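You operate a simulated robot arm through the tools that you are given. There is no shell and no other tool. Be economical: measure what you need, move in short steps, check, and stop when the job is done.

The job below is to be done with a simulated robot arm. You get a single attempt, and the scene is never put back.

TASK
Set the teal knob till the amp meter shows 3.0 A.
Fine: black clamp on and lid shut before the red key goes ON; key OFF at the end.

It is judged by the outcome, as a careful person would: the job done as asked, and still so three seconds after it is handed in. It fails if anything else is knocked over, pushed out of place, dropped, spilled or broken. Lids that push on must go on centred and level and be pressed home; caps that screw on are set level and turned clockwise until they are tight.

THE ROBOT
A 6-joint arm with a two-finger parallel gripper, fixed in place. Base frame: the origin is at the foot of the arm, x ahead of it, y to its left, z up. Units: m, degrees, N and s.
With the tool pointing down near the work surface it reaches from about 0.1 to 0.74 m from the base axis. Its first joint turns from -166.0 to 166.0 degrees. Payload 3.91 kg.
The TCP is the grasp point between the finger pads, 0.03 m short of the fingertips. In the tool frame z runs along the fingers and y along their closing line. Largest opening 0.11 m; finger width 0.02, thickness 0.01; the body of the gripper, 0.048 by 0.112 m, starts 0.055 m behind the TCP.
Orientation is that of the tool frame in the base frame, as a unit quaternion [x, y, z, w]. With the fingers straight down and closing along the base's y, the tool's x points along the base's -x, its y along +y and its z along -z.

THE INTERFACE
- The arm moves only by the tool move_arm. Its argument "steps" is a list of rows, each a list of 6 numbers: the shift along the base's x, y, z in m, then the turn, a rotation vector about the base's x, y, z in rad. In form: [[dx, dy, dz, rx, ry, rz], ...]. A call has 1 to 10 rows; each row shifts and turns the commanded pose from where the row before left it. "gripper" is the opening in per cent of the stroke, from 0 (shut) to 100 (fully open), set as the call begins (left out, the last holds). Each row takes 0.2 s and may step no farther than 0.05 m and 8.6 degrees from the row before; otherwise, or with a gripper value out of range, the whole call is refused. Where a pose cannot be reached the arm comes as near as it can. A force on the tool above 40 N (or 10 N above the force at the start of the call, whichever is more), or a blocked arm, ends the call early, and 0.2 s more pass. Each finger travels about 0.045 m/s and halts on what it meets, pressing with about 42 N; the grip force reading is that of the motor and also rises with nothing between the fingers. The clock runs only during rows and for 0.2 s after the last one: add rows that do not move to give the fingers time. It gives the time, the measured TCP pose, the force on the tool (base axes), the opening and the grip force at its end, in the units of the frame above (readings bear some noise).
- Cameras (640 x 400 px; columns grow to the right, rows downward): "scene" is fixed at [0.2187, 0.6489, 1.5442]; the picture's right is [-0.95, -0.33, 0.00], its down [-0.17, 0.49, -0.85] and it looks along [0.28, -0.81, -0.52] (base axes); focal length 318 px, centre (320, 200). "wrist" rides on the gripper at [-0.036, 0, -0.057] in the tool frame; the picture's right is [0.00, -1.00, 0.00], its down [0.97, 0.00, -0.24] and it looks along [0.24, 0.00, 0.97] (tool axes); focal length 218 px, centre (320, 200). There is no depth. A picture from a camera that has moved, and an enlarged one, comes with that camera's place and axes in the base frame and with its lens.
- camera(camera): a new picture of that camera. No time passes.
- move_column(by): slides the trunk up (or, below 0, down) by that many m; the arm rides with it, the base frame stays. It gives what a move gives, with no picture.
- inspect(camera, box): a new picture of the part [left, top, right, bottom] of that camera's present view, enlarged. No time passes.
- sign_off(): hands the job in; it is judged then, once.

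Work in short steps. Places have to be worked out from the pictures, the camera data and where the tool is seen: move nearer, look again, correct. Check each grasp and each placing, and mend what went wrong. You have 120 turns and 68 pictures in all, those below and enlarged ones among them. Open the gripper and draw the arm clear of the work before you hand the job in, unless the task says otherwise; then end with one line.

The tools are called after "Emit:" as name(argument=value, ...) on one line, values as JSON. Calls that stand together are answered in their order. move_arm: Moves the arm, as the interface text tells. Its arguments: {"type":"object","properties":{"steps":{"type":"array","items":{"type":"array","items":{"type":"number"}}},"gripper":{"type":"number"}},"required":["steps"]} The other tools are called the same way: move_column (by) slides the trunk up or down; camera (camera) takes a picture; inspect (camera, box) takes an enlarged picture of a part of a camera's view; sign_off () hands the job in.

At the start:

```text
time_s: 0.0
tcp_pos: [0.3727, -0.1345, 1.2518]
orientation: [0.001, 1.0, 0.0, 0.0]
contact_force: [-0.2, 1.0, 0.9]
grip_width: 0.1101
finger_force: 0.1
trunk travel left (down, up): [-0.525, 0.065]
```

scene: 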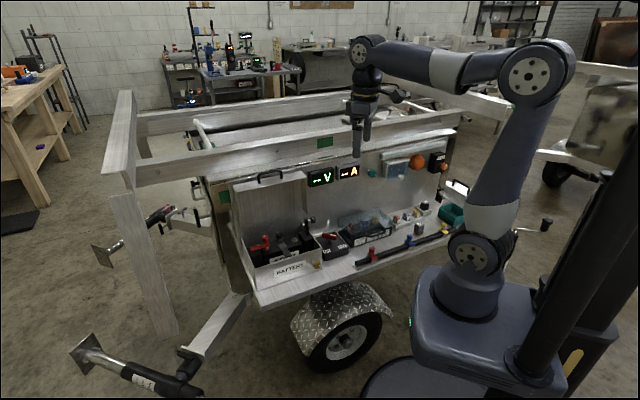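
wrist: 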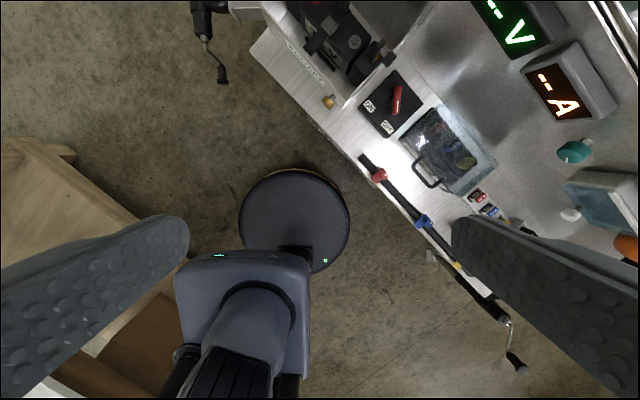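

The scene shows a trailer with a battery box, a key switch, a lidded fuse box, a teal knob and meters. I'll enlarge the work area first.

Emit:
inspect(camera="scene", box=[220, 150, 360, 290])

Emit:
inspect(camera="scene", box=[320, 140, 480, 270])

Emit:
inspect(camera="wrist", box=[240, 0, 440, 125])

Emit:
inspect(camera="wrist", box=[340, 60, 640, 250])

```text
2.86 times, centred on (290, 220) of scene
camera zoom: at [0.2187, 0.6489, 1.5442], right [-0.95, -0.33, 0.0], down [-0.17, 0.49, -0.85], along [0.28, -0.81, -0.52], focal length 908 px, centre (406, 143)
```

zoom: 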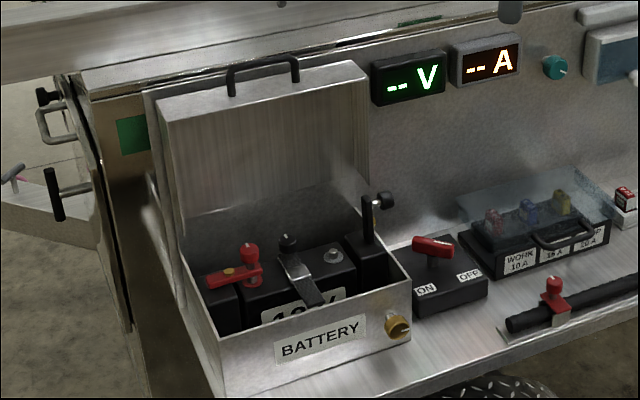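

```text
3.08 times, centred on (400, 205) of scene
camera zoom: at [0.2187, 0.6489, 1.5442], right [-0.95, -0.33, 0.0], down [-0.17, 0.49, -0.85], along [0.28, -0.81, -0.52], focal length 978 px, centre (74, 185)
```

zoom: 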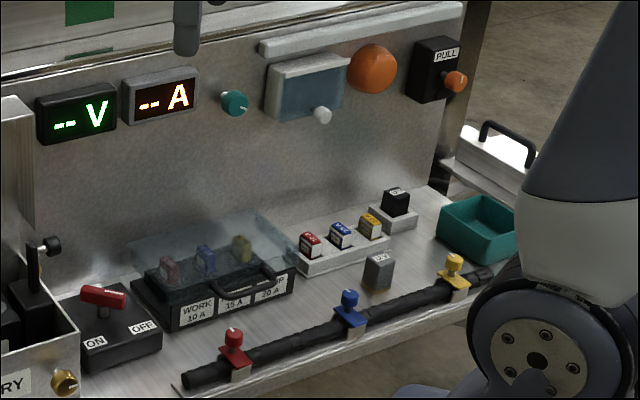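

```text
3.20 times, centred on (340, 62) of wrist
camera zoom: at [0.4083, -0.1329, 1.3083], right [0.0, -1.0, 0.0], down [-0.97, 0.0, 0.24], along [-0.24, 0.0, -0.97], focal length 698 px, centre (256, 640)
```

zoom: 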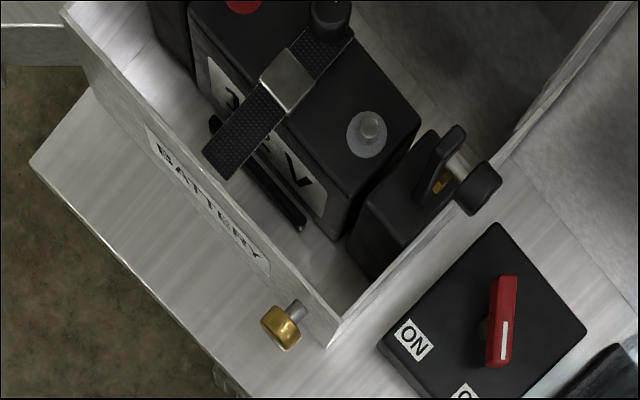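

```text
2.11 times, centred on (490, 155) of wrist
camera zoom: at [0.4083, -0.1329, 1.3083], right [0.0, -1.0, 0.0], down [-0.97, 0.0, 0.24], along [-0.24, 0.0, -0.97], focal length 460 px, centre (-38, 295)
```

zoom: 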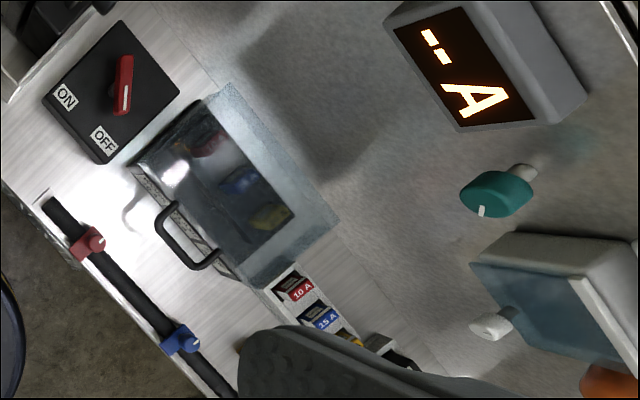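

The battery box sits near (0.59,-0.15), the key near (0.505,-0.305,0.77) and the knob near (0.40,-0.52,0.966). The panel faces (-0.7,0.7). I'll yaw the tool -45° and move over the battery box for a close look.

Emit:
move_arm(steps=[[0.033, -0.001, -0.012, 0, 0, -0.131], [0.033, -0.001, -0.012, 0, 0, -0.131], [0.033, -0.001, -0.012, 0, 0, -0.131], [0.033, -0.001, -0.012, 0, 0, -0.131], [0.033, -0.001, -0.012, 0, 0, -0.131], [0.033, -0.001, -0.012, 0, 0, -0.131], [0, 0, 0, 0, 0, 0]])

Emit:
camera(camera="wrist")

Emit:
camera(camera="scene")

```text
time_s: 1.6
tcp_pos: [0.5711, -0.1377, 1.1787]
orientation: [0.383, 0.924, 0.0, 0.0]
contact_force: [0.0, 0.4, -0.4]
grip_width: 0.11
finger_force: 0.0
trunk travel left (down, up): [-0.525, 0.065]
```

```text
61 pictures are left
camera wrist: at [0.5963, -0.1636, 1.2365], right [-0.71, -0.71, 0.0], down [-0.68, 0.69, 0.24], along [-0.17, 0.17, -0.97], focal length 218 px, centre (320, 200)
```

wrist: 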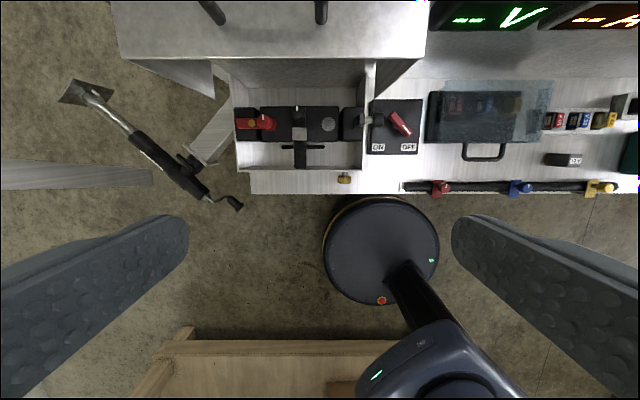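

```text
60 pictures are left
```

scene: 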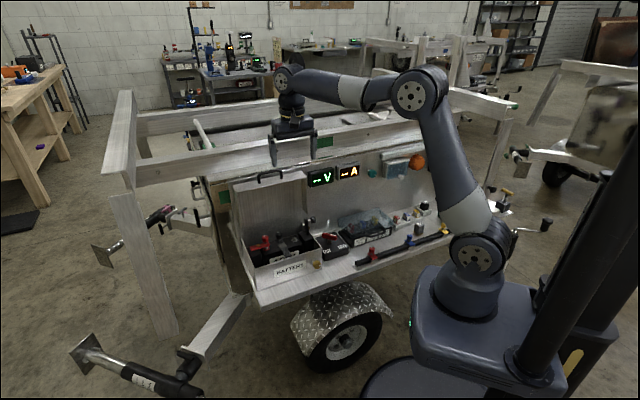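

The view is well aligned with the trailer. Enlarging the battery box.

Emit:
inspect(camera="wrist", box=[225, 80, 435, 200])

Emit:
inspect(camera="scene", box=[240, 205, 350, 275])

```text
3.05 times, centred on (330, 140) of wrist
camera zoom: at [0.5963, -0.1636, 1.2365], right [-0.71, -0.71, 0.0], down [-0.68, 0.69, 0.24], along [-0.17, 0.17, -0.97], focal length 665 px, centre (290, 383)
```

zoom: 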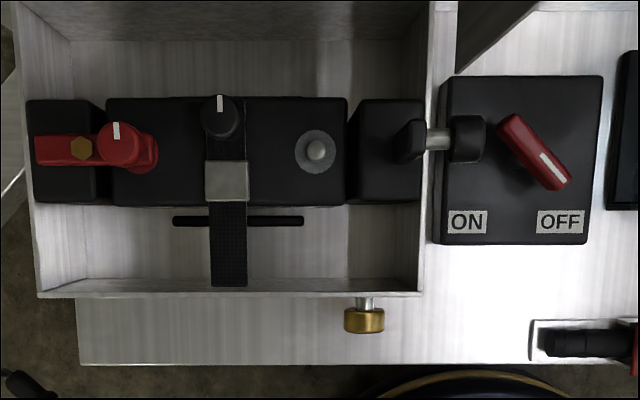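

```text
5.71 times, centred on (295, 240) of scene
camera zoom: at [0.2187, 0.6489, 1.5442], right [-0.95, -0.33, 0.0], down [-0.17, 0.49, -0.85], along [0.28, -0.81, -0.52], focal length 1816 px, centre (463, -29)
```

zoom: 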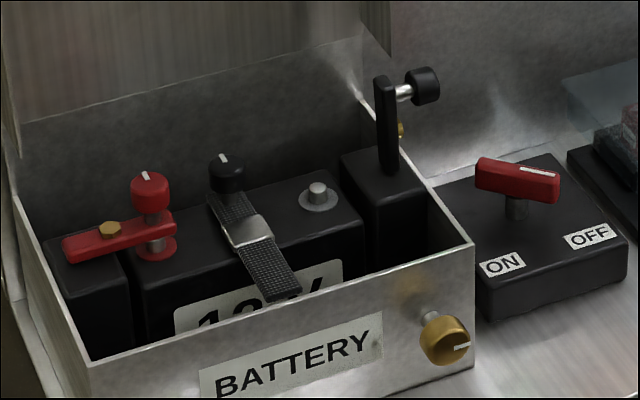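

The black clamp arm stands upright on a hinge at the right of the box. Its knob is at about u=-0.213, v=-0.578, z=0.87, where u runs along the shelf to the right and v runs out of the panel. The bare terminal is at u=-0.29, z=0.81. I'll close the gripper, tilt it 25° so the body clears the open lid, and move above a spot to the right of the clamp knob.

Emit:
move_arm(gripper=0, steps=[[-0.012, -0.0345, -0.02, -0.1028, -0.1028, 0], [-0.012, -0.0345, -0.02, -0.1028, -0.1028, 0], [-0.012, -0.0345, -0.02, -0.1028, -0.1028, 0], [-0.012, -0.0345, -0.02, 0, 0, 0], [0, 0, -0.03, 0, 0, 0], [0, 0, -0.03, 0, 0, 0], [0, 0, 0, 0, 0, 0]])

Emit:
camera(camera="wrist")

Emit:
inspect(camera="scene", box=[220, 120, 420, 280])

```text
time_s: 3.2
tcp_pos: [0.5229, -0.2777, 1.0395]
orientation: [0.375, 0.901, -0.083, 0.201]
contact_force: [-0.8, 0.0, -0.4]
grip_width: 0.0004
finger_force: 31.5
trunk travel left (down, up): [-0.525, 0.065]
```

```text
57 pictures are left
camera wrist: at [0.5277, -0.284, 1.1063], right [-0.71, -0.71, 0.0], down [-0.69, 0.69, -0.19], along [0.14, -0.14, -0.98], focal length 218 px, centre (320, 200)
```

wrist: 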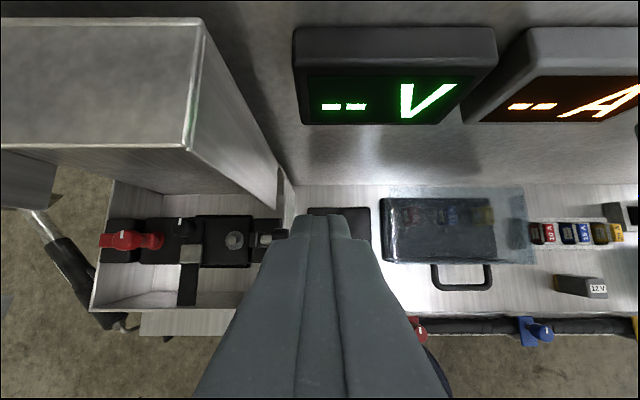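

```text
2.50 times, centred on (320, 200) of scene
camera zoom: at [0.2187, 0.6489, 1.5442], right [-0.95, -0.33, 0.0], down [-0.17, 0.49, -0.85], along [0.28, -0.81, -0.52], focal length 795 px, centre (320, 200)
```

zoom: 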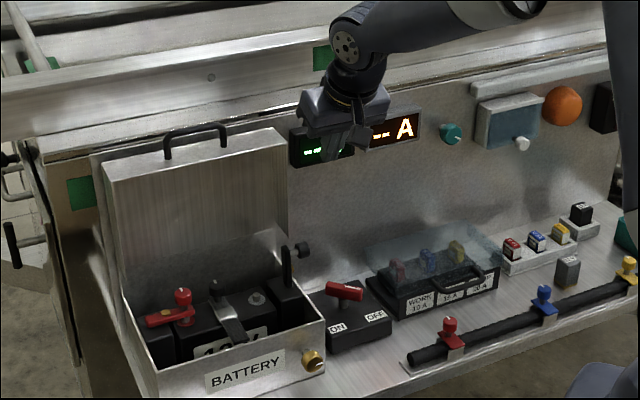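

The tool is where I intended, to the right of the upright clamp. I'll lower it beside the clamp knob.

Emit:
move_arm(steps=[[0, 0, -0.04, 0, 0, 0], [0, 0, -0.04, 0, 0, 0], [0, 0, -0.04, 0, 0, 0], [0, 0.001, -0.037, 0, 0, 0], [0, 0, 0, 0, 0, 0]])

Emit:
inspect(camera="scene", box=[240, 180, 360, 270])

Emit:
camera(camera="wrist")

```text
time_s: 4.4
tcp_pos: [0.523, -0.2763, 0.881]
orientation: [0.375, 0.902, -0.083, 0.199]
contact_force: [-0.2, 0.2, -0.6]
grip_width: 0.0002
finger_force: 38.1
trunk travel left (down, up): [-0.525, 0.065]
```

```text
4.44 times, centred on (300, 225) of scene
camera zoom: at [0.2187, 0.6489, 1.5442], right [-0.95, -0.33, 0.0], down [-0.17, 0.49, -0.85], along [0.28, -0.81, -0.52], focal length 1413 px, centre (409, 89)
```

zoom: 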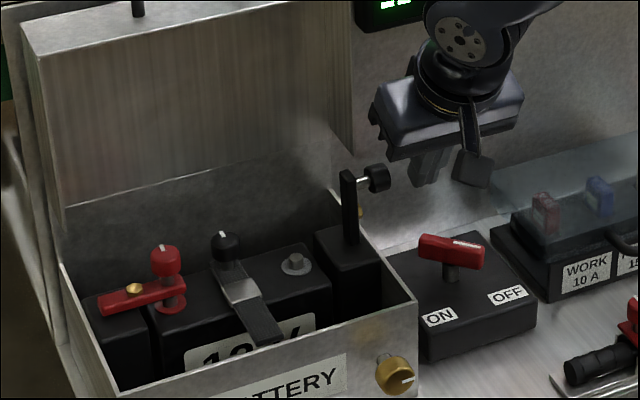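

```text
54 pictures are left
camera wrist: at [0.5279, -0.2815, 0.949], right [-0.71, -0.71, 0.0], down [-0.69, 0.69, -0.19], along [0.14, -0.14, -0.98], focal length 218 px, centre (320, 200)
```

wrist: 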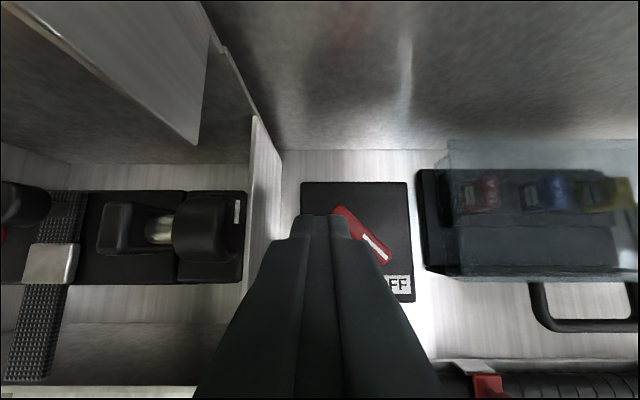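

The fingertips are level with the clamp knob and about 2 cm to its right. I'll push it left (+x+y).

Emit:
move_arm(steps=[[0.0125, 0.0125, 0, 0, 0, 0], [0.0125, 0.0125, 0, 0, 0, 0], [0.0125, 0.0125, 0, 0, 0, 0], [0.0125, 0.0125, 0, 0, 0, 0], [0, 0, 0, 0, 0, 0]])

Emit:
inspect(camera="scene", box=[240, 180, 360, 270])

```text
time_s: 5.6
tcp_pos: [0.5711, -0.2262, 0.8824]
orientation: [0.374, 0.902, -0.082, 0.2]
contact_force: [-0.5, 0.1, 0.1]
grip_width: 0.0
finger_force: 38.1
trunk travel left (down, up): [-0.525, 0.065]
```

```text
4.44 times, centred on (300, 225) of scene
camera zoom: at [0.2187, 0.6489, 1.5442], right [-0.95, -0.33, 0.0], down [-0.17, 0.49, -0.85], along [0.28, -0.81, -0.52], focal length 1413 px, centre (409, 89)
```

zoom: 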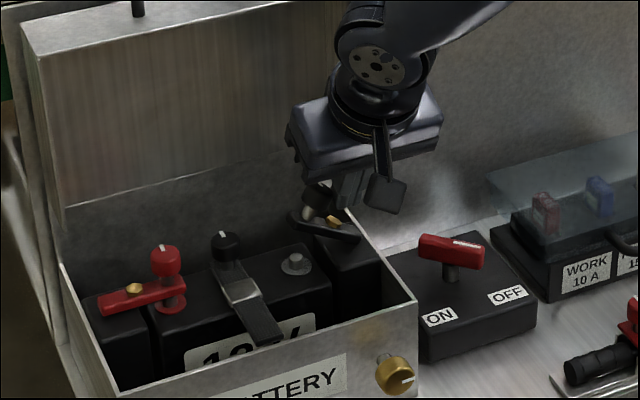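

The clamp arm has swung most of the way over. I'll push a little further, then check.

Emit:
move_arm(steps=[[0.0105, 0.0105, 0, 0, 0, 0], [0.0105, 0.0105, 0, 0, 0, 0], [0, 0, 0, 0, 0, 0]])

Emit:
inspect(camera="scene", box=[240, 180, 360, 270])

```text
time_s: 6.4
tcp_pos: [0.5953, -0.2044, 0.8811]
orientation: [0.375, 0.902, -0.083, 0.199]
contact_force: [-1.6, 0.0, 1.7]
grip_width: 0.0003
finger_force: 37.7
trunk travel left (down, up): [-0.525, 0.065]
```

```text
4.44 times, centred on (300, 225) of scene
camera zoom: at [0.2187, 0.6489, 1.5442], right [-0.95, -0.33, 0.0], down [-0.17, 0.49, -0.85], along [0.28, -0.81, -0.52], focal length 1413 px, centre (409, 89)
```

zoom: 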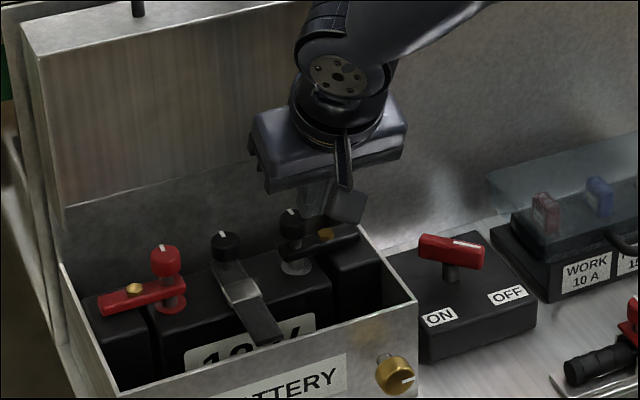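

The arm is nearly on the terminal. I'll rise, centre over the knob and press down gently.

Emit:
move_arm(steps=[[-0.003, -0.003, 0.02, 0, 0, 0], [0, 0, 0.02, 0, 0, 0], [0.012, 0.012, 0, 0, 0, 0], [0, 0, 0, 0, 0, 0]])

Emit:
inspect(camera="scene", box=[240, 180, 360, 270])

Emit:
camera(camera="wrist")

```text
time_s: 7.4
tcp_pos: [0.6032, -0.1963, 0.9225]
orientation: [0.374, 0.902, -0.084, 0.2]
contact_force: [-0.3, 0.5, 0.3]
grip_width: 0.0002
finger_force: 37.7
trunk travel left (down, up): [-0.525, 0.065]
```

```text
4.44 times, centred on (300, 225) of scene
camera zoom: at [0.2187, 0.6489, 1.5442], right [-0.95, -0.33, 0.0], down [-0.17, 0.49, -0.85], along [0.28, -0.81, -0.52], focal length 1413 px, centre (409, 89)
```

zoom: 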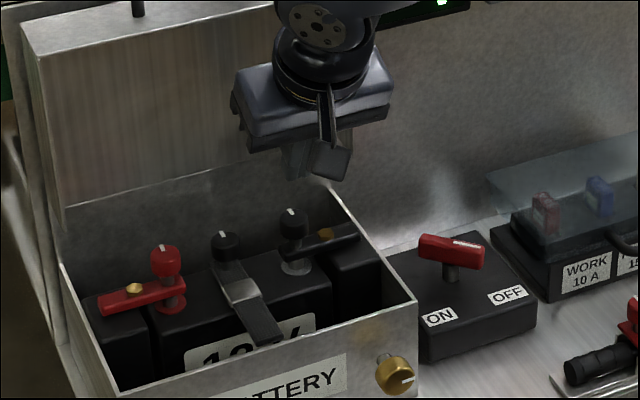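

```text
50 pictures are left
camera wrist: at [0.6085, -0.2028, 0.9895], right [-0.71, -0.71, 0.0], down [-0.69, 0.69, -0.19], along [0.14, -0.14, -0.98], focal length 218 px, centre (320, 200)
```

wrist: 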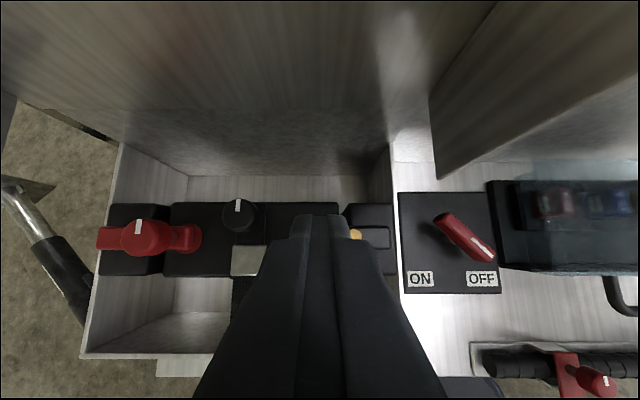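

The arm now lies over the terminal. I'll enlarge that area to compare the black clamp with the red one.

Emit:
inspect(camera="scene", box=[255, 215, 325, 255])

```text
9.14 times, centred on (290, 235) of scene
camera zoom: at [0.2187, 0.6489, 1.5442], right [-0.95, -0.33, 0.0], down [-0.17, 0.49, -0.85], along [0.28, -0.81, -0.52], focal length 2906 px, centre (594, -120)
```

zoom: 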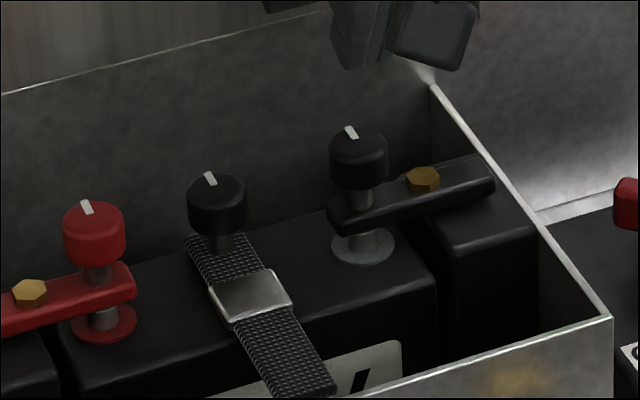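

The black clamp now looks just like the red one, with its arm level over its terminal. I'll press lightly on its knob to make sure it is seated.

Emit:
move_arm(steps=[[0, 0, -0.015, 0, 0, 0], [0, 0, -0.012, 0, 0, 0], [0, 0, -0.004, 0, 0, 0], [0, 0, -0.004, 0, 0, 0], [0, 0, -0.003, 0, 0, 0], [0, 0, 0, 0, 0, 0]])

```text
time_s: 8.8
tcp_pos: [0.6033, -0.1971, 0.8855]
orientation: [0.375, 0.901, -0.083, 0.2]
contact_force: [0.0, -0.8, -1.0]
grip_width: 0.0
finger_force: 37.8
trunk travel left (down, up): [-0.525, 0.065]
```

Emit:
move_arm(steps=[[0, 0, -0.003, 0, 0, 0], [0, 0, -0.003, 0, 0, 0], [0, 0, -0.002, 0, 0, 0], [0, 0, -0.002, 0, 0, 0], [0, 0, 0, 0, 0, 0]])

Emit:
inspect(camera="scene", box=[255, 205, 325, 255])

```text
time_s: 9.7
tcp_pos: [0.6044, -0.1967, 0.8822]
orientation: [0.374, 0.901, -0.081, 0.207]
contact_force: [-8.6, 4.7, 20.6]
grip_width: 0.0001
finger_force: 38.0
trunk travel left (down, up): [-0.525, 0.065]
stopped in row 4: the force on the tool passed its limit (the readings are from after the stop); the commanded pose is now the measured one
```

```text
8.00 times, centred on (290, 230) of scene
camera zoom: at [0.2187, 0.6489, 1.5442], right [-0.95, -0.33, 0.0], down [-0.17, 0.49, -0.85], along [0.28, -0.81, -0.52], focal length 2543 px, centre (560, -40)
```

zoom: 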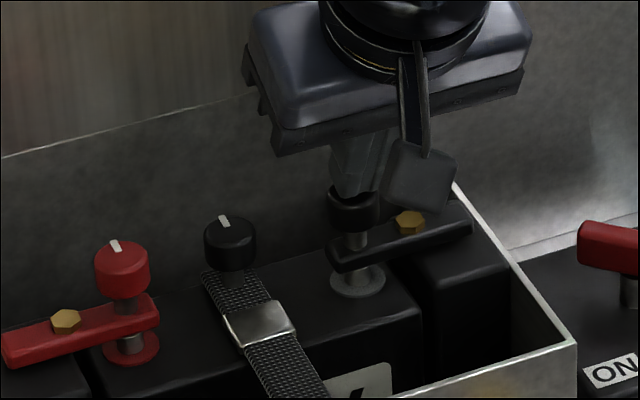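

The clamp held firm under the press, so it is seated. I'll back off, open partway and grip the knob to see whether it still tightens clockwise.

Emit:
move_arm(gripper=42, steps=[[0, 0, 0.03, 0, 0, 0], [0.003, -0.0025, 0.01, 0.0803, 0.0803, 0], [0.003, -0.0023, 0, 0.0803, 0.0803, 0], [0, 0, 0, 0, 0, 0], [0, 0, 0, 0, 0, 0], [0, 0, 0, 0, 0, 0]])

Emit:
camera(camera="wrist")

```text
time_s: 11.1
tcp_pos: [0.6115, -0.2018, 0.9188]
orientation: [0.381, 0.918, -0.039, 0.1]
contact_force: [0.0, 0.6, 0.4]
grip_width: 0.0459
finger_force: 0.1
trunk travel left (down, up): [-0.525, 0.065]
```

```text
47 pictures are left
camera wrist: at [0.6266, -0.2174, 0.9826], right [-0.71, -0.71, 0.0], down [-0.71, 0.71, 0.03], along [-0.01, 0.02, -1.0], focal length 218 px, centre (320, 200)
```

wrist: 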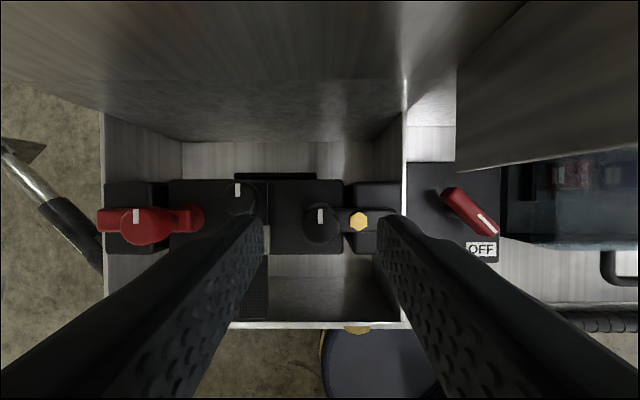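

The knob sits between the fingers. I'll descend around it, grip it, and start a clockwise turn.

Emit:
move_arm(steps=[[0.001, -0.002, -0.02, 0, 0, 0], [0, 0, -0.018, 0, 0, 0], [0, 0, -0.007, 0, 0, 0], [0, 0, 0, 0, 0, 0]])

Emit:
move_arm(gripper=0, steps=[[0, 0, 0, 0, 0, 0], [0, 0, 0, 0, 0, 0], [0, 0, 0, 0, 0, 0], [0, 0, 0, 0, 0, 0]])

Emit:
camera(camera="wrist")

```text
time_s: 12.1
tcp_pos: [0.6122, -0.2032, 0.874]
orientation: [0.38, 0.919, -0.039, 0.1]
contact_force: [0.0, 0.8, 0.5]
grip_width: 0.0462
finger_force: 0.0
trunk travel left (down, up): [-0.525, 0.065]
```

```text
time_s: 13.1
tcp_pos: [0.6127, -0.203, 0.8735]
orientation: [0.38, 0.918, -0.039, 0.102]
contact_force: [3.6, 3.8, 2.7]
grip_width: 0.0225
finger_force: 44.8
trunk travel left (down, up): [-0.525, 0.065]
```

```text
46 pictures are left
camera wrist: at [0.6279, -0.2191, 0.9377], right [-0.71, -0.71, -0.01], down [-0.71, 0.71, 0.02], along [-0.01, 0.02, -1.0], focal length 218 px, centre (320, 200)
```

wrist: 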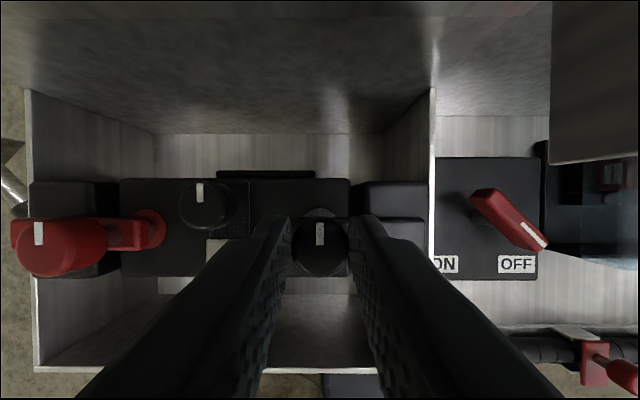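

I have the knob, 22.5 mm across. Turning clockwise about 37° and checking the mark.

Emit:
move_arm(steps=[[0, 0, 0, 0, 0, -0.13], [0, 0, 0, 0, 0, -0.13], [0, 0, 0, 0, 0, -0.13], [0, 0, 0, 0, 0, -0.13], [0, 0, 0, 0, 0, -0.13], [0, 0, 0, 0, 0, 0]])

Emit:
camera(camera="wrist")

```text
time_s: 14.5
tcp_pos: [0.6131, -0.2035, 0.8738]
orientation: [0.656, 0.747, -0.069, 0.084]
contact_force: [7.3, 4.3, 5.1]
grip_width: 0.0223
finger_force: 45.3
trunk travel left (down, up): [-0.525, 0.065]
```

```text
45 pictures are left
camera wrist: at [0.6152, -0.2258, 0.9382], right [-0.99, -0.13, -0.01], down [-0.13, 0.99, 0.02], along [0.0, 0.02, -1.0], focal length 218 px, centre (320, 200)
```

wrist: 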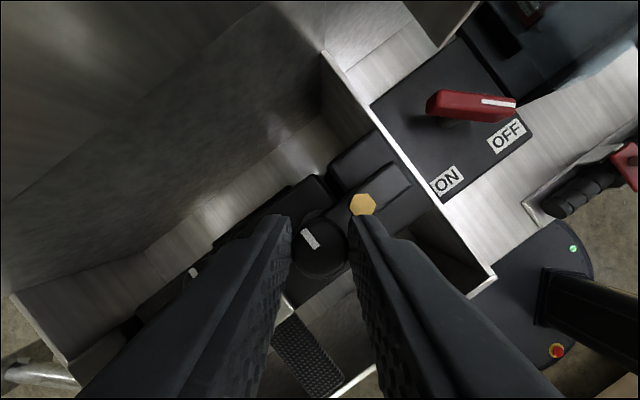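

The mark stayed fixed to the world while the fingers slipped round, so the knob is solid or already tight. The clamp is on. I'll release, rotate back and lift out.

Emit:
move_arm(gripper=42, steps=[[0, 0, 0, 0, 0, 0], [0, 0, 0, 0, 0, 0], [0, 0, 0, 0, 0, 0.13], [0, 0, 0, 0, 0, 0.13], [0, 0, 0.02, 0, 0, 0.13], [0, 0, 0.03, 0, 0, 0.13], [0, 0, 0.03, 0, 0, 0.13], [-0.02, 0.02, 0.04, 0, 0, 0], [-0.02, 0.02, 0.04, 0, 0, 0], [0, 0, 0, 0, 0, 0]])

Emit:
inspect(camera="scene", box=[215, 155, 335, 285])

Emit:
camera(camera="wrist")

```text
time_s: 16.7
tcp_pos: [0.5721, -0.1631, 1.0354]
orientation: [0.381, 0.918, -0.039, 0.1]
contact_force: [0.3, -0.4, 0.3]
grip_width: 0.0461
finger_force: 0.1
trunk travel left (down, up): [-0.525, 0.065]
```

```text
3.08 times, centred on (275, 220) of scene
camera zoom: at [0.2187, 0.6489, 1.5442], right [-0.95, -0.33, 0.0], down [-0.17, 0.49, -0.85], along [0.28, -0.81, -0.52], focal length 978 px, centre (458, 138)
```

zoom: 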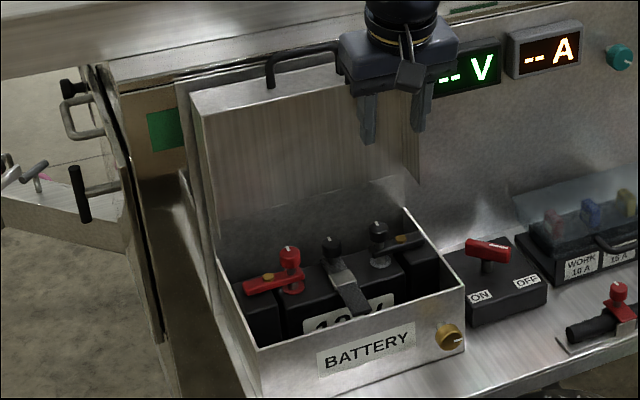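

```text
43 pictures are left
camera wrist: at [0.5868, -0.1798, 1.0992], right [-0.71, -0.71, 0.0], down [-0.71, 0.71, 0.03], along [-0.01, 0.02, -1.0], focal length 218 px, centre (320, 200)
```

wrist: 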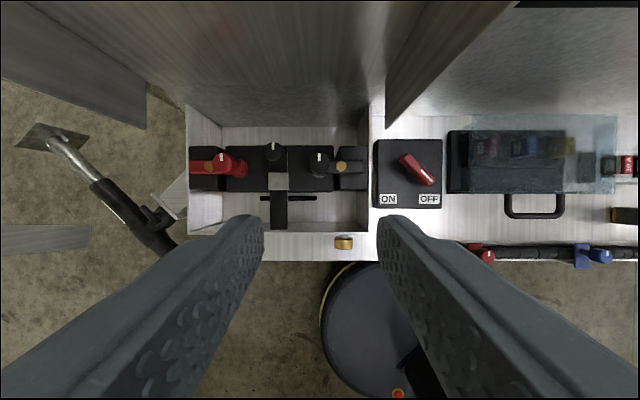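

The black clamp is on, and the clamp and strap are undisturbed. Next is the lid: I'll rise and look straight down on its handle, estimated at u≈-0.34, z≈1.06.

Emit:
move_arm(steps=[[0, 0, 0.045, 0, 0, 0], [0, 0, 0.045, 0, 0, 0], [0, 0, 0.045, 0, 0, 0], [0.036, -0.011, 0.03, 0, 0, 0], [0.036, -0.011, 0.03, 0, 0, 0], [0.036, -0.011, 0.0, 0, 0, 0], [0, 0, 0, 0, 0, 0]])

Emit:
camera(camera="wrist")

Emit:
inspect(camera="scene", box=[195, 100, 355, 220])

```text
time_s: 18.3
tcp_pos: [0.6768, -0.1955, 1.2288]
orientation: [0.382, 0.918, -0.039, 0.101]
contact_force: [-0.9, -0.6, -0.1]
grip_width: 0.0462
finger_force: 0.0
out of reach, approached as far as the arm can: row 6
trunk travel left (down, up): [-0.525, 0.065]
```

```text
42 pictures are left
camera wrist: at [0.6924, -0.2129, 1.2929], right [-0.71, -0.71, 0.0], down [-0.71, 0.71, 0.03], along [-0.01, 0.02, -1.0], focal length 218 px, centre (320, 200)
```

wrist: 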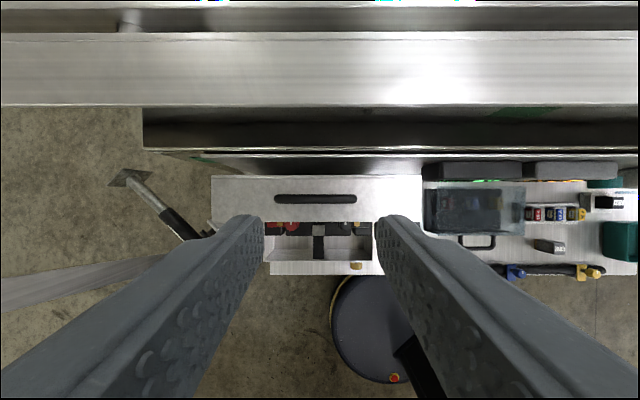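

```text
3.33 times, centred on (275, 160) of scene
camera zoom: at [0.2187, 0.6489, 1.5442], right [-0.95, -0.33, 0.0], down [-0.17, 0.49, -0.85], along [0.28, -0.81, -0.52], focal length 1060 px, centre (470, 333)
```

zoom: 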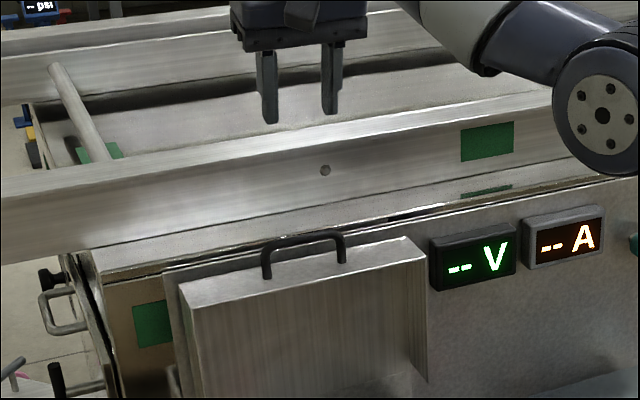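

The handle bar is about 8 cm long at u≈-0.343, v≈-0.637, z≈1.07. I'll back off, straighten the tool and yaw +90° so the fingers close across the bar. Then I'll tilt 45°, so the handle can swing through the grip as the lid closes.

Emit:
move_arm(steps=[[-0.025, 0.025, -0.01, 0.0765, 0.0765, 0], [-0.025, 0.025, -0.01, 0.0765, 0.0765, 0], [-0.025, 0.025, -0.01, 0, 0, 0.1309], [-0.02, 0.02, -0.01, 0, 0, 0.1309], [0, 0, 0, 0, 0, 0.1309], [0, 0, 0, 0, 0, 0.1309], [0, 0, 0, 0, 0, 0.1309], [0, 0, 0, 0, 0, 0.1309]])

Emit:
move_arm(gripper=35, steps=[[0, 0, 0, 0, 0, 0.1309], [0, 0, 0, 0, 0, 0.1309], [0, 0, 0, 0, 0, 0.1309], [0, 0, 0, 0, 0, 0.1309], [0, 0, 0, 0, 0, 0.1309], [0, 0, 0, 0, 0, 0.1309], [0, 0, 0, -0.0926, -0.0926, 0], [0, 0, 0, -0.0926, -0.0926, 0], [0, 0, 0, -0.0926, -0.0926, 0]])

Emit:
move_arm(steps=[[0, 0, 0, -0.0926, -0.0926, 0], [0, 0, 0, -0.0926, -0.0926, 0], [0, 0, 0, -0.0926, -0.0926, 0], [0, 0, 0, 0, 0, 0]])

Emit:
camera(camera="scene")

Emit:
camera(camera="wrist")

```text
time_s: 20.1
tcp_pos: [0.5817, -0.1015, 1.1878]
orientation: [0.0, 1.0, 0.002, 0.002]
contact_force: [-0.1, 0.8, 1.0]
grip_width: 0.0463
finger_force: 0.1
trunk travel left (down, up): [-0.525, 0.065]
```

```text
time_s: 22.1
tcp_pos: [0.5816, -0.1014, 1.1868]
orientation: [-0.375, 0.907, -0.179, 0.075]
contact_force: [0.1, -0.1, -0.6]
grip_width: 0.0385
finger_force: 0.0
trunk travel left (down, up): [-0.525, 0.065]
```

```text
time_s: 23.1
tcp_pos: [0.582, -0.1006, 1.1865]
orientation: [-0.353, 0.854, -0.352, 0.148]
contact_force: [-0.3, -0.6, 0.7]
grip_width: 0.0386
finger_force: 0.1
trunk travel left (down, up): [-0.525, 0.065]
```

```text
40 pictures are left
```

scene: 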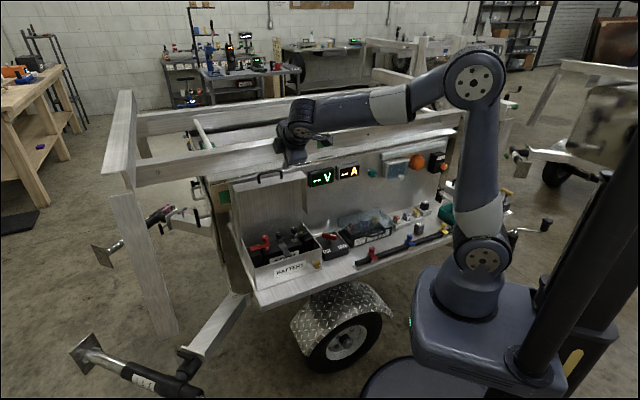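

```text
39 pictures are left
camera wrist: at [0.5785, -0.0467, 1.2279], right [0.5, -0.5, 0.71], down [-0.81, -0.57, 0.17], along [0.32, -0.65, -0.69], focal length 218 px, centre (320, 200)
```

wrist: 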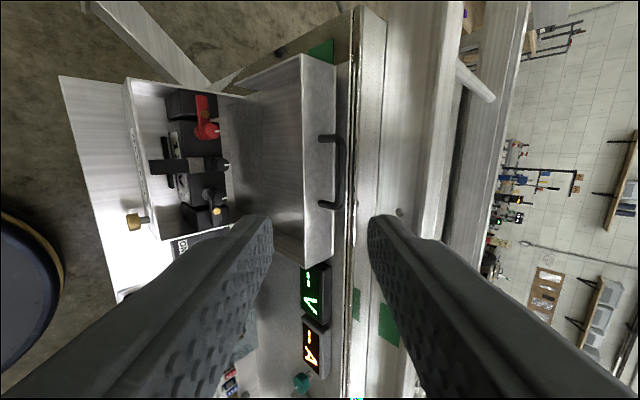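

The bar triangulates to u≈-0.347, v≈-0.637, z≈1.067. I'll narrow the gripper and move to a pre-grasp 6 cm back along the 45° approach.

Emit:
move_arm(gripper=24, steps=[[0.0248, -0.0222, -0.0215, 0, 0, 0], [0.0248, -0.0222, -0.0215, 0, 0, 0], [0.0248, -0.0222, -0.0215, 0, 0, 0], [0, 0, 0, 0, 0, 0]])

Emit:
camera(camera="wrist")

Emit:
inspect(camera="scene", box=[215, 100, 355, 200])

```text
time_s: 24.1
tcp_pos: [0.6567, -0.1675, 1.1237]
orientation: [-0.354, 0.854, -0.352, 0.147]
contact_force: [0.9, 0.7, -0.5]
grip_width: 0.0267
finger_force: 0.0
trunk travel left (down, up): [-0.525, 0.065]
```

```text
38 pictures are left
camera wrist: at [0.6529, -0.1139, 1.1638], right [0.5, -0.5, 0.7], down [-0.81, -0.57, 0.17], along [0.31, -0.65, -0.69], focal length 218 px, centre (320, 200)
```

wrist: 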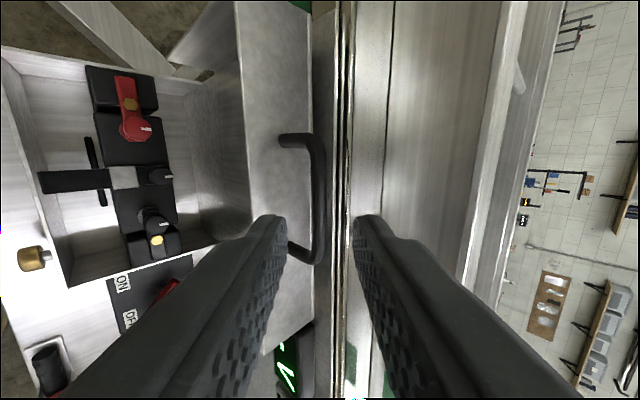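

```text
4.00 times, centred on (285, 150) of scene
camera zoom: at [0.2187, 0.6489, 1.5442], right [-0.95, -0.33, 0.0], down [-0.17, 0.49, -0.85], along [0.28, -0.81, -0.52], focal length 1272 px, centre (460, 400)
```

zoom: 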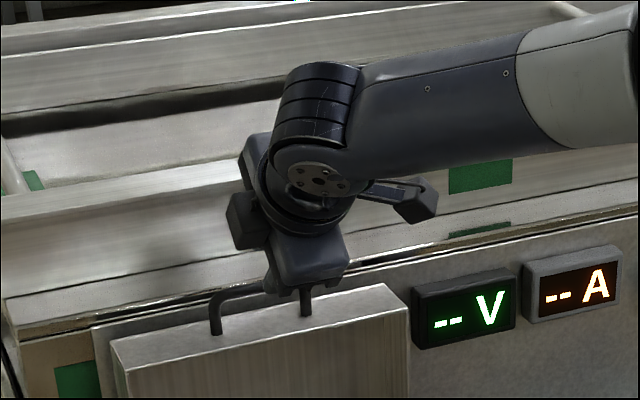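

The bar is centred between the fingers. I'll advance 6 cm along the tool axis.

Emit:
move_arm(steps=[[0.01, -0.01, -0.0145, 0, 0, 0], [0.01, -0.01, -0.0145, 0, 0, 0], [0.0094, -0.0094, -0.014, 0, 0, 0], [0, 0, 0, 0, 0, 0]])

Emit:
camera(camera="wrist")

```text
time_s: 25.1
tcp_pos: [0.6856, -0.1977, 1.0795]
orientation: [-0.353, 0.854, -0.352, 0.147]
contact_force: [0.0, 0.0, 0.9]
grip_width: 0.0263
finger_force: 0.0
trunk travel left (down, up): [-0.525, 0.065]
```

```text
36 pictures are left
camera wrist: at [0.6818, -0.1431, 1.1207], right [0.5, -0.5, 0.7], down [-0.81, -0.57, 0.17], along [0.31, -0.65, -0.69], focal length 218 px, centre (320, 200)
```

wrist: 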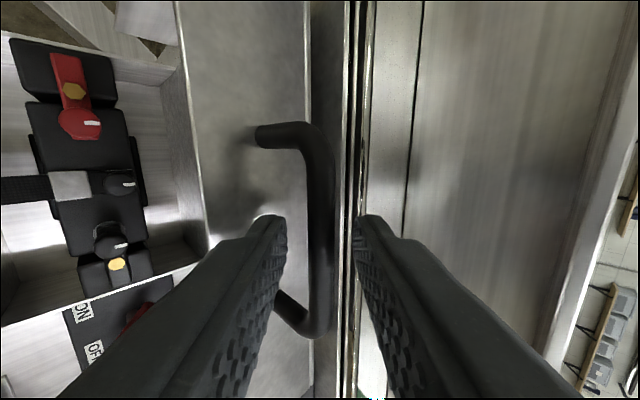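

The bar lies between the fingers. I'll go 5 mm deeper, close to a loose cage around the bar, and start drawing the lid over along its arc. I put the hinge at about v=-0.667, z=0.86.

Emit:
move_arm(gripper=14, steps=[[0.0025, -0.0025, -0.0035, 0, 0, 0], [0, 0, 0, 0, 0, 0], [-0.0145, 0.0145, -0.005, 0, 0, 0], [-0.0145, 0.0145, -0.005, 0, 0, 0], [-0.01375, 0.01375, -0.0095, 0, 0, 0], [-0.01375, 0.01375, -0.0095, 0, 0, 0], [0, 0, 0, 0, 0, 0]])

Emit:
camera(camera="wrist")

Emit:
inspect(camera="scene", box=[205, 140, 345, 280])

```text
time_s: 26.7
tcp_pos: [0.6321, -0.1419, 1.0459]
orientation: [-0.354, 0.854, -0.351, 0.147]
contact_force: [-0.4, 0.4, -0.2]
grip_width: 0.0154
finger_force: 0.1
trunk travel left (down, up): [-0.525, 0.065]
```

```text
35 pictures are left
camera wrist: at [0.6277, -0.0884, 1.0873], right [0.5, -0.5, 0.7], down [-0.81, -0.57, 0.17], along [0.31, -0.65, -0.69], focal length 218 px, centre (320, 200)
```

wrist: 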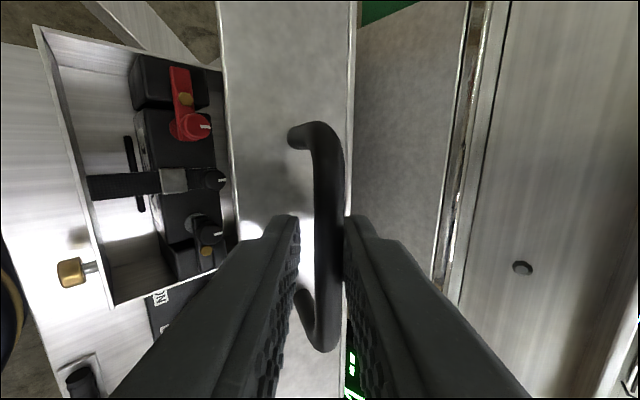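

```text
2.86 times, centred on (275, 210) of scene
camera zoom: at [0.2187, 0.6489, 1.5442], right [-0.95, -0.33, 0.0], down [-0.17, 0.49, -0.85], along [0.28, -0.81, -0.52], focal length 908 px, centre (449, 171)
```

zoom: 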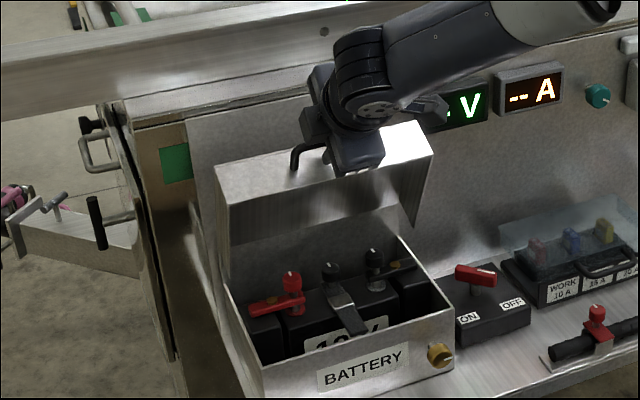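

The lid follows nicely. Continuing along the arc.

Emit:
move_arm(steps=[[-0.012, 0.012, -0.0134, 0, 0, 0], [-0.012, 0.012, -0.0134, 0, 0, 0], [-0.0099, 0.0099, -0.0166, 0, 0, 0], [-0.0099, 0.0099, -0.0166, 0, 0, 0], [-0.0072, 0.0072, -0.0192, 0, 0, 0], [0, 0, 0, 0, 0, 0]])

Emit:
camera(camera="wrist")

Emit:
inspect(camera="scene", box=[205, 140, 345, 280])

```text
time_s: 28.1
tcp_pos: [0.5806, -0.0909, 0.9672]
orientation: [-0.353, 0.854, -0.352, 0.147]
contact_force: [-0.1, -0.8, -1.0]
grip_width: 0.0152
finger_force: 0.1
trunk travel left (down, up): [-0.525, 0.065]
```

```text
33 pictures are left
camera wrist: at [0.5766, -0.0363, 1.009], right [0.5, -0.5, 0.7], down [-0.81, -0.57, 0.17], along [0.31, -0.65, -0.69], focal length 218 px, centre (320, 200)
```

wrist: 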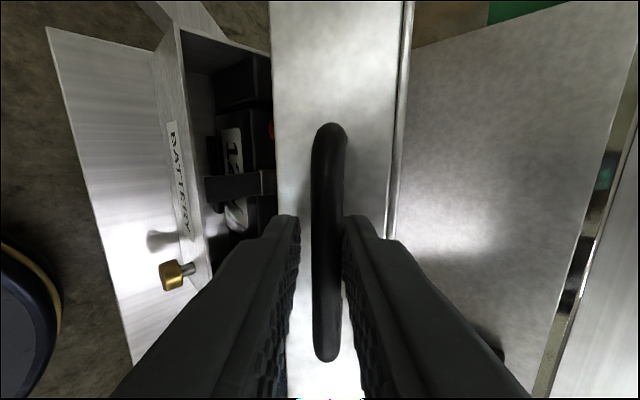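

```text
2.86 times, centred on (275, 210) of scene
camera zoom: at [0.2187, 0.6489, 1.5442], right [-0.95, -0.33, 0.0], down [-0.17, 0.49, -0.85], along [0.28, -0.81, -0.52], focal length 908 px, centre (449, 171)
```

zoom: 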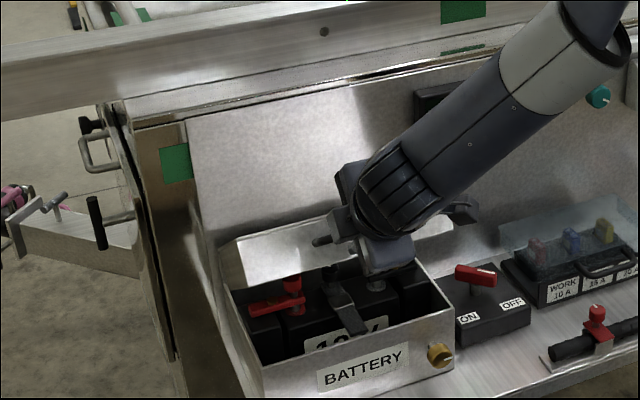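

Going well, past halfway. I'll complete the arc down toward closed.

Emit:
move_arm(steps=[[-0.0064, 0.0064, -0.0197, 0, 0, 0], [-0.0042, 0.0042, -0.0208, 0, 0, 0], [-0.0042, 0.0042, -0.0208, 0, 0, 0], [-0.0011, 0.0011, -0.018, 0, 0, 0], [-0.0011, 0.0011, -0.018, 0, 0, 0], [0, 0, 0, 0, 0, 0]])

Emit:
camera(camera="wrist")

Emit:
inspect(camera="scene", box=[205, 160, 345, 290])

```text
time_s: 29.5
tcp_pos: [0.5646, -0.0751, 0.872]
orientation: [-0.354, 0.854, -0.352, 0.146]
contact_force: [0.0, 0.7, -0.5]
grip_width: 0.0155
finger_force: 0.7
trunk travel left (down, up): [-0.525, 0.065]
```

```text
31 pictures are left
camera wrist: at [0.5602, -0.0206, 0.9123], right [0.5, -0.5, 0.7], down [-0.81, -0.57, 0.17], along [0.31, -0.65, -0.69], focal length 218 px, centre (320, 200)
```

wrist: 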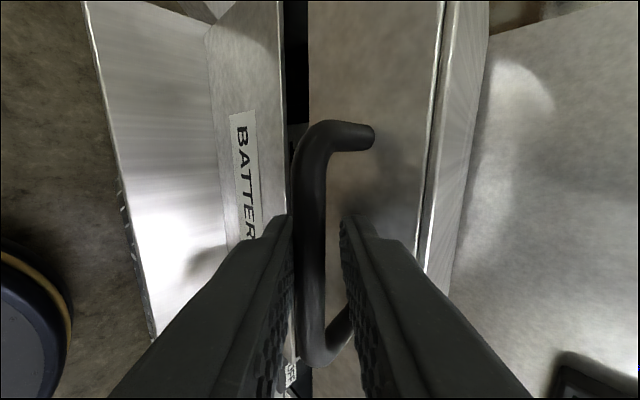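

```text
3.08 times, centred on (275, 225) of scene
camera zoom: at [0.2187, 0.6489, 1.5442], right [-0.95, -0.33, 0.0], down [-0.17, 0.49, -0.85], along [0.28, -0.81, -0.52], focal length 978 px, centre (458, 123)
```

zoom: 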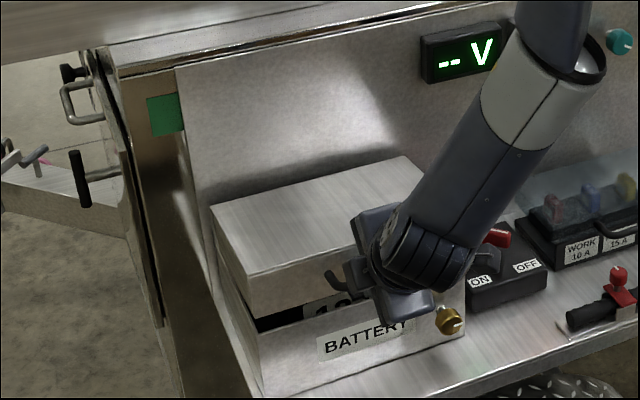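

The lid is nearly closed. I'll lower the last 2–3 cm with force checks.

Emit:
move_arm(steps=[[0, 0, -0.01, 0, 0, 0], [0.0008, -0.0008, -0.01, 0, 0, 0], [0.0008, -0.0008, -0.007, 0, 0, 0], [0.0005, -0.0005, -0.005, 0, 0, 0], [0, 0, -0.004, 0, 0, 0], [0, 0, 0, 0, 0, 0]])

Emit:
inspect(camera="scene", box=[205, 160, 345, 290])

Emit:
camera(camera="wrist")

```text
time_s: 30.9
tcp_pos: [0.5654, -0.0778, 0.8367]
orientation: [-0.354, 0.854, -0.352, 0.148]
contact_force: [-3.7, 5.7, 6.7]
grip_width: 0.0153
finger_force: 0.0
trunk travel left (down, up): [-0.525, 0.065]
```

```text
3.08 times, centred on (275, 225) of scene
camera zoom: at [0.2187, 0.6489, 1.5442], right [-0.95, -0.33, 0.0], down [-0.17, 0.49, -0.85], along [0.28, -0.81, -0.52], focal length 978 px, centre (458, 123)
```

zoom: 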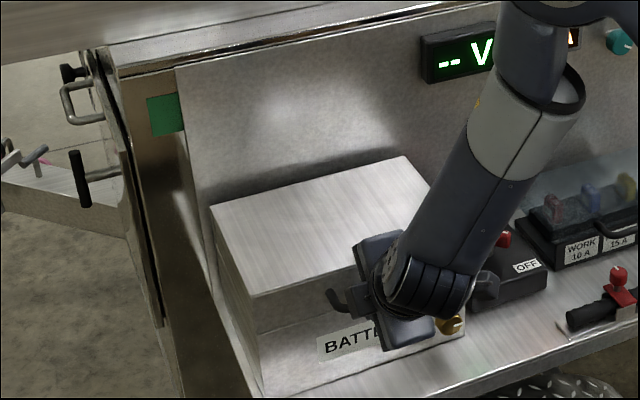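

```text
28 pictures are left
camera wrist: at [0.5615, -0.0231, 0.8766], right [0.5, -0.5, 0.71], down [-0.81, -0.57, 0.17], along [0.32, -0.65, -0.69], focal length 218 px, centre (320, 200)
```

wrist: 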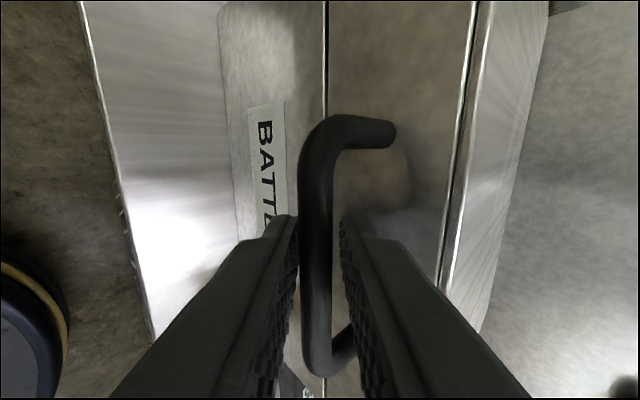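

The lid is shut flush. I'll open, back out of the handle along the tool axis, then straighten to tool-down, yaw 0, for the key.

Emit:
move_arm(gripper=30, steps=[[0, 0, 0.0, 0, 0, 0], [0, 0, 0, 0, 0, 0], [-0.012, 0.012, 0.017, 0, 0, 0], [-0.015, 0.015, 0.02, 0, 0, 0], [-0.015, 0.015, 0.03, 0, 0, 0], [0, 0, 0.05, 0, 0, 0], [0, 0, 0.05, 0, 0, 0], [0, 0, 0, 0.0926, 0.0926, 0], [0, 0, 0, 0.0926, 0.0926, 0], [0, 0, 0, 0.0926, 0.0926, 0]])

Emit:
move_arm(steps=[[0, -0.03, 0, 0.0926, 0.0926, 0], [0, -0.03, 0, 0.0926, 0.0926, 0], [0, -0.03, 0, 0.0926, 0.0926, 0], [0, -0.03, 0, 0, 0, -0.1309], [0, -0.03, 0, 0, 0, -0.1309], [0, -0.03, 0, 0, 0, -0.1309], [0, -0.03, 0, 0, 0, -0.1309], [0, -0.03, 0, 0, 0, -0.1309], [0, -0.03, 0, 0, 0, -0.1309], [0, 0, 0, 0, 0, 0]])

Emit:
camera(camera="wrist")

Emit:
inspect(camera="scene", box=[220, 160, 380, 290])

```text
time_s: 33.1
tcp_pos: [0.5242, -0.0345, 1.0021]
orientation: [-0.375, 0.907, -0.177, 0.075]
contact_force: [0.9, 0.4, 0.2]
grip_width: 0.0332
finger_force: 0.1
trunk travel left (down, up): [-0.525, 0.065]
```

```text
time_s: 35.3
tcp_pos: [0.5228, -0.3056, 1.0017]
orientation: [0.003, 1.0, 0.003, 0.001]
contact_force: [-0.2, 0.4, 0.1]
grip_width: 0.0328
finger_force: 0.0
trunk travel left (down, up): [-0.525, 0.065]
```

```text
27 pictures are left
camera wrist: at [0.5587, -0.3055, 1.0583], right [0.0, -1.0, 0.0], down [-0.97, 0.0, 0.24], along [-0.24, 0.01, -0.97], focal length 218 px, centre (320, 200)
```

wrist: 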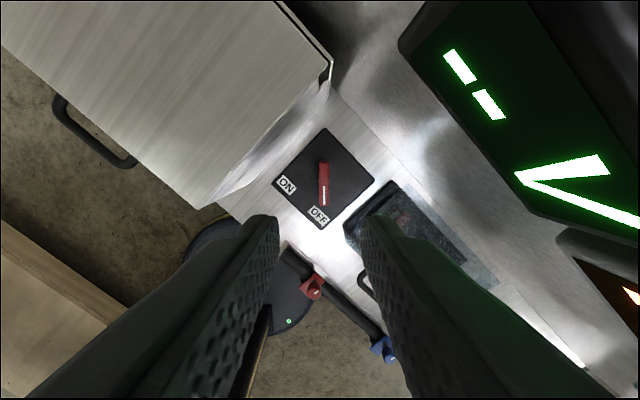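

```text
3.08 times, centred on (300, 225) of scene
camera zoom: at [0.2187, 0.6489, 1.5442], right [-0.95, -0.33, 0.0], down [-0.17, 0.49, -0.85], along [0.28, -0.81, -0.52], focal length 978 px, centre (382, 123)
```

zoom: 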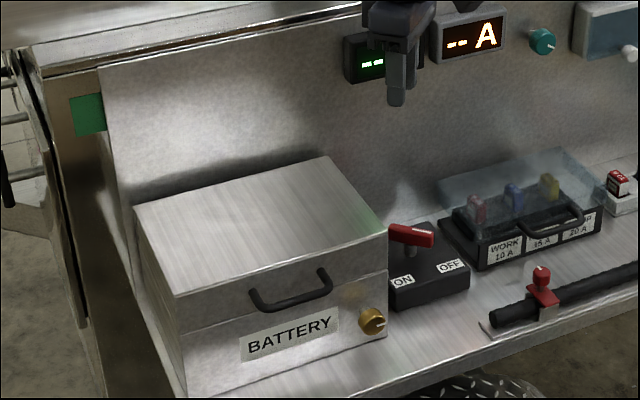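

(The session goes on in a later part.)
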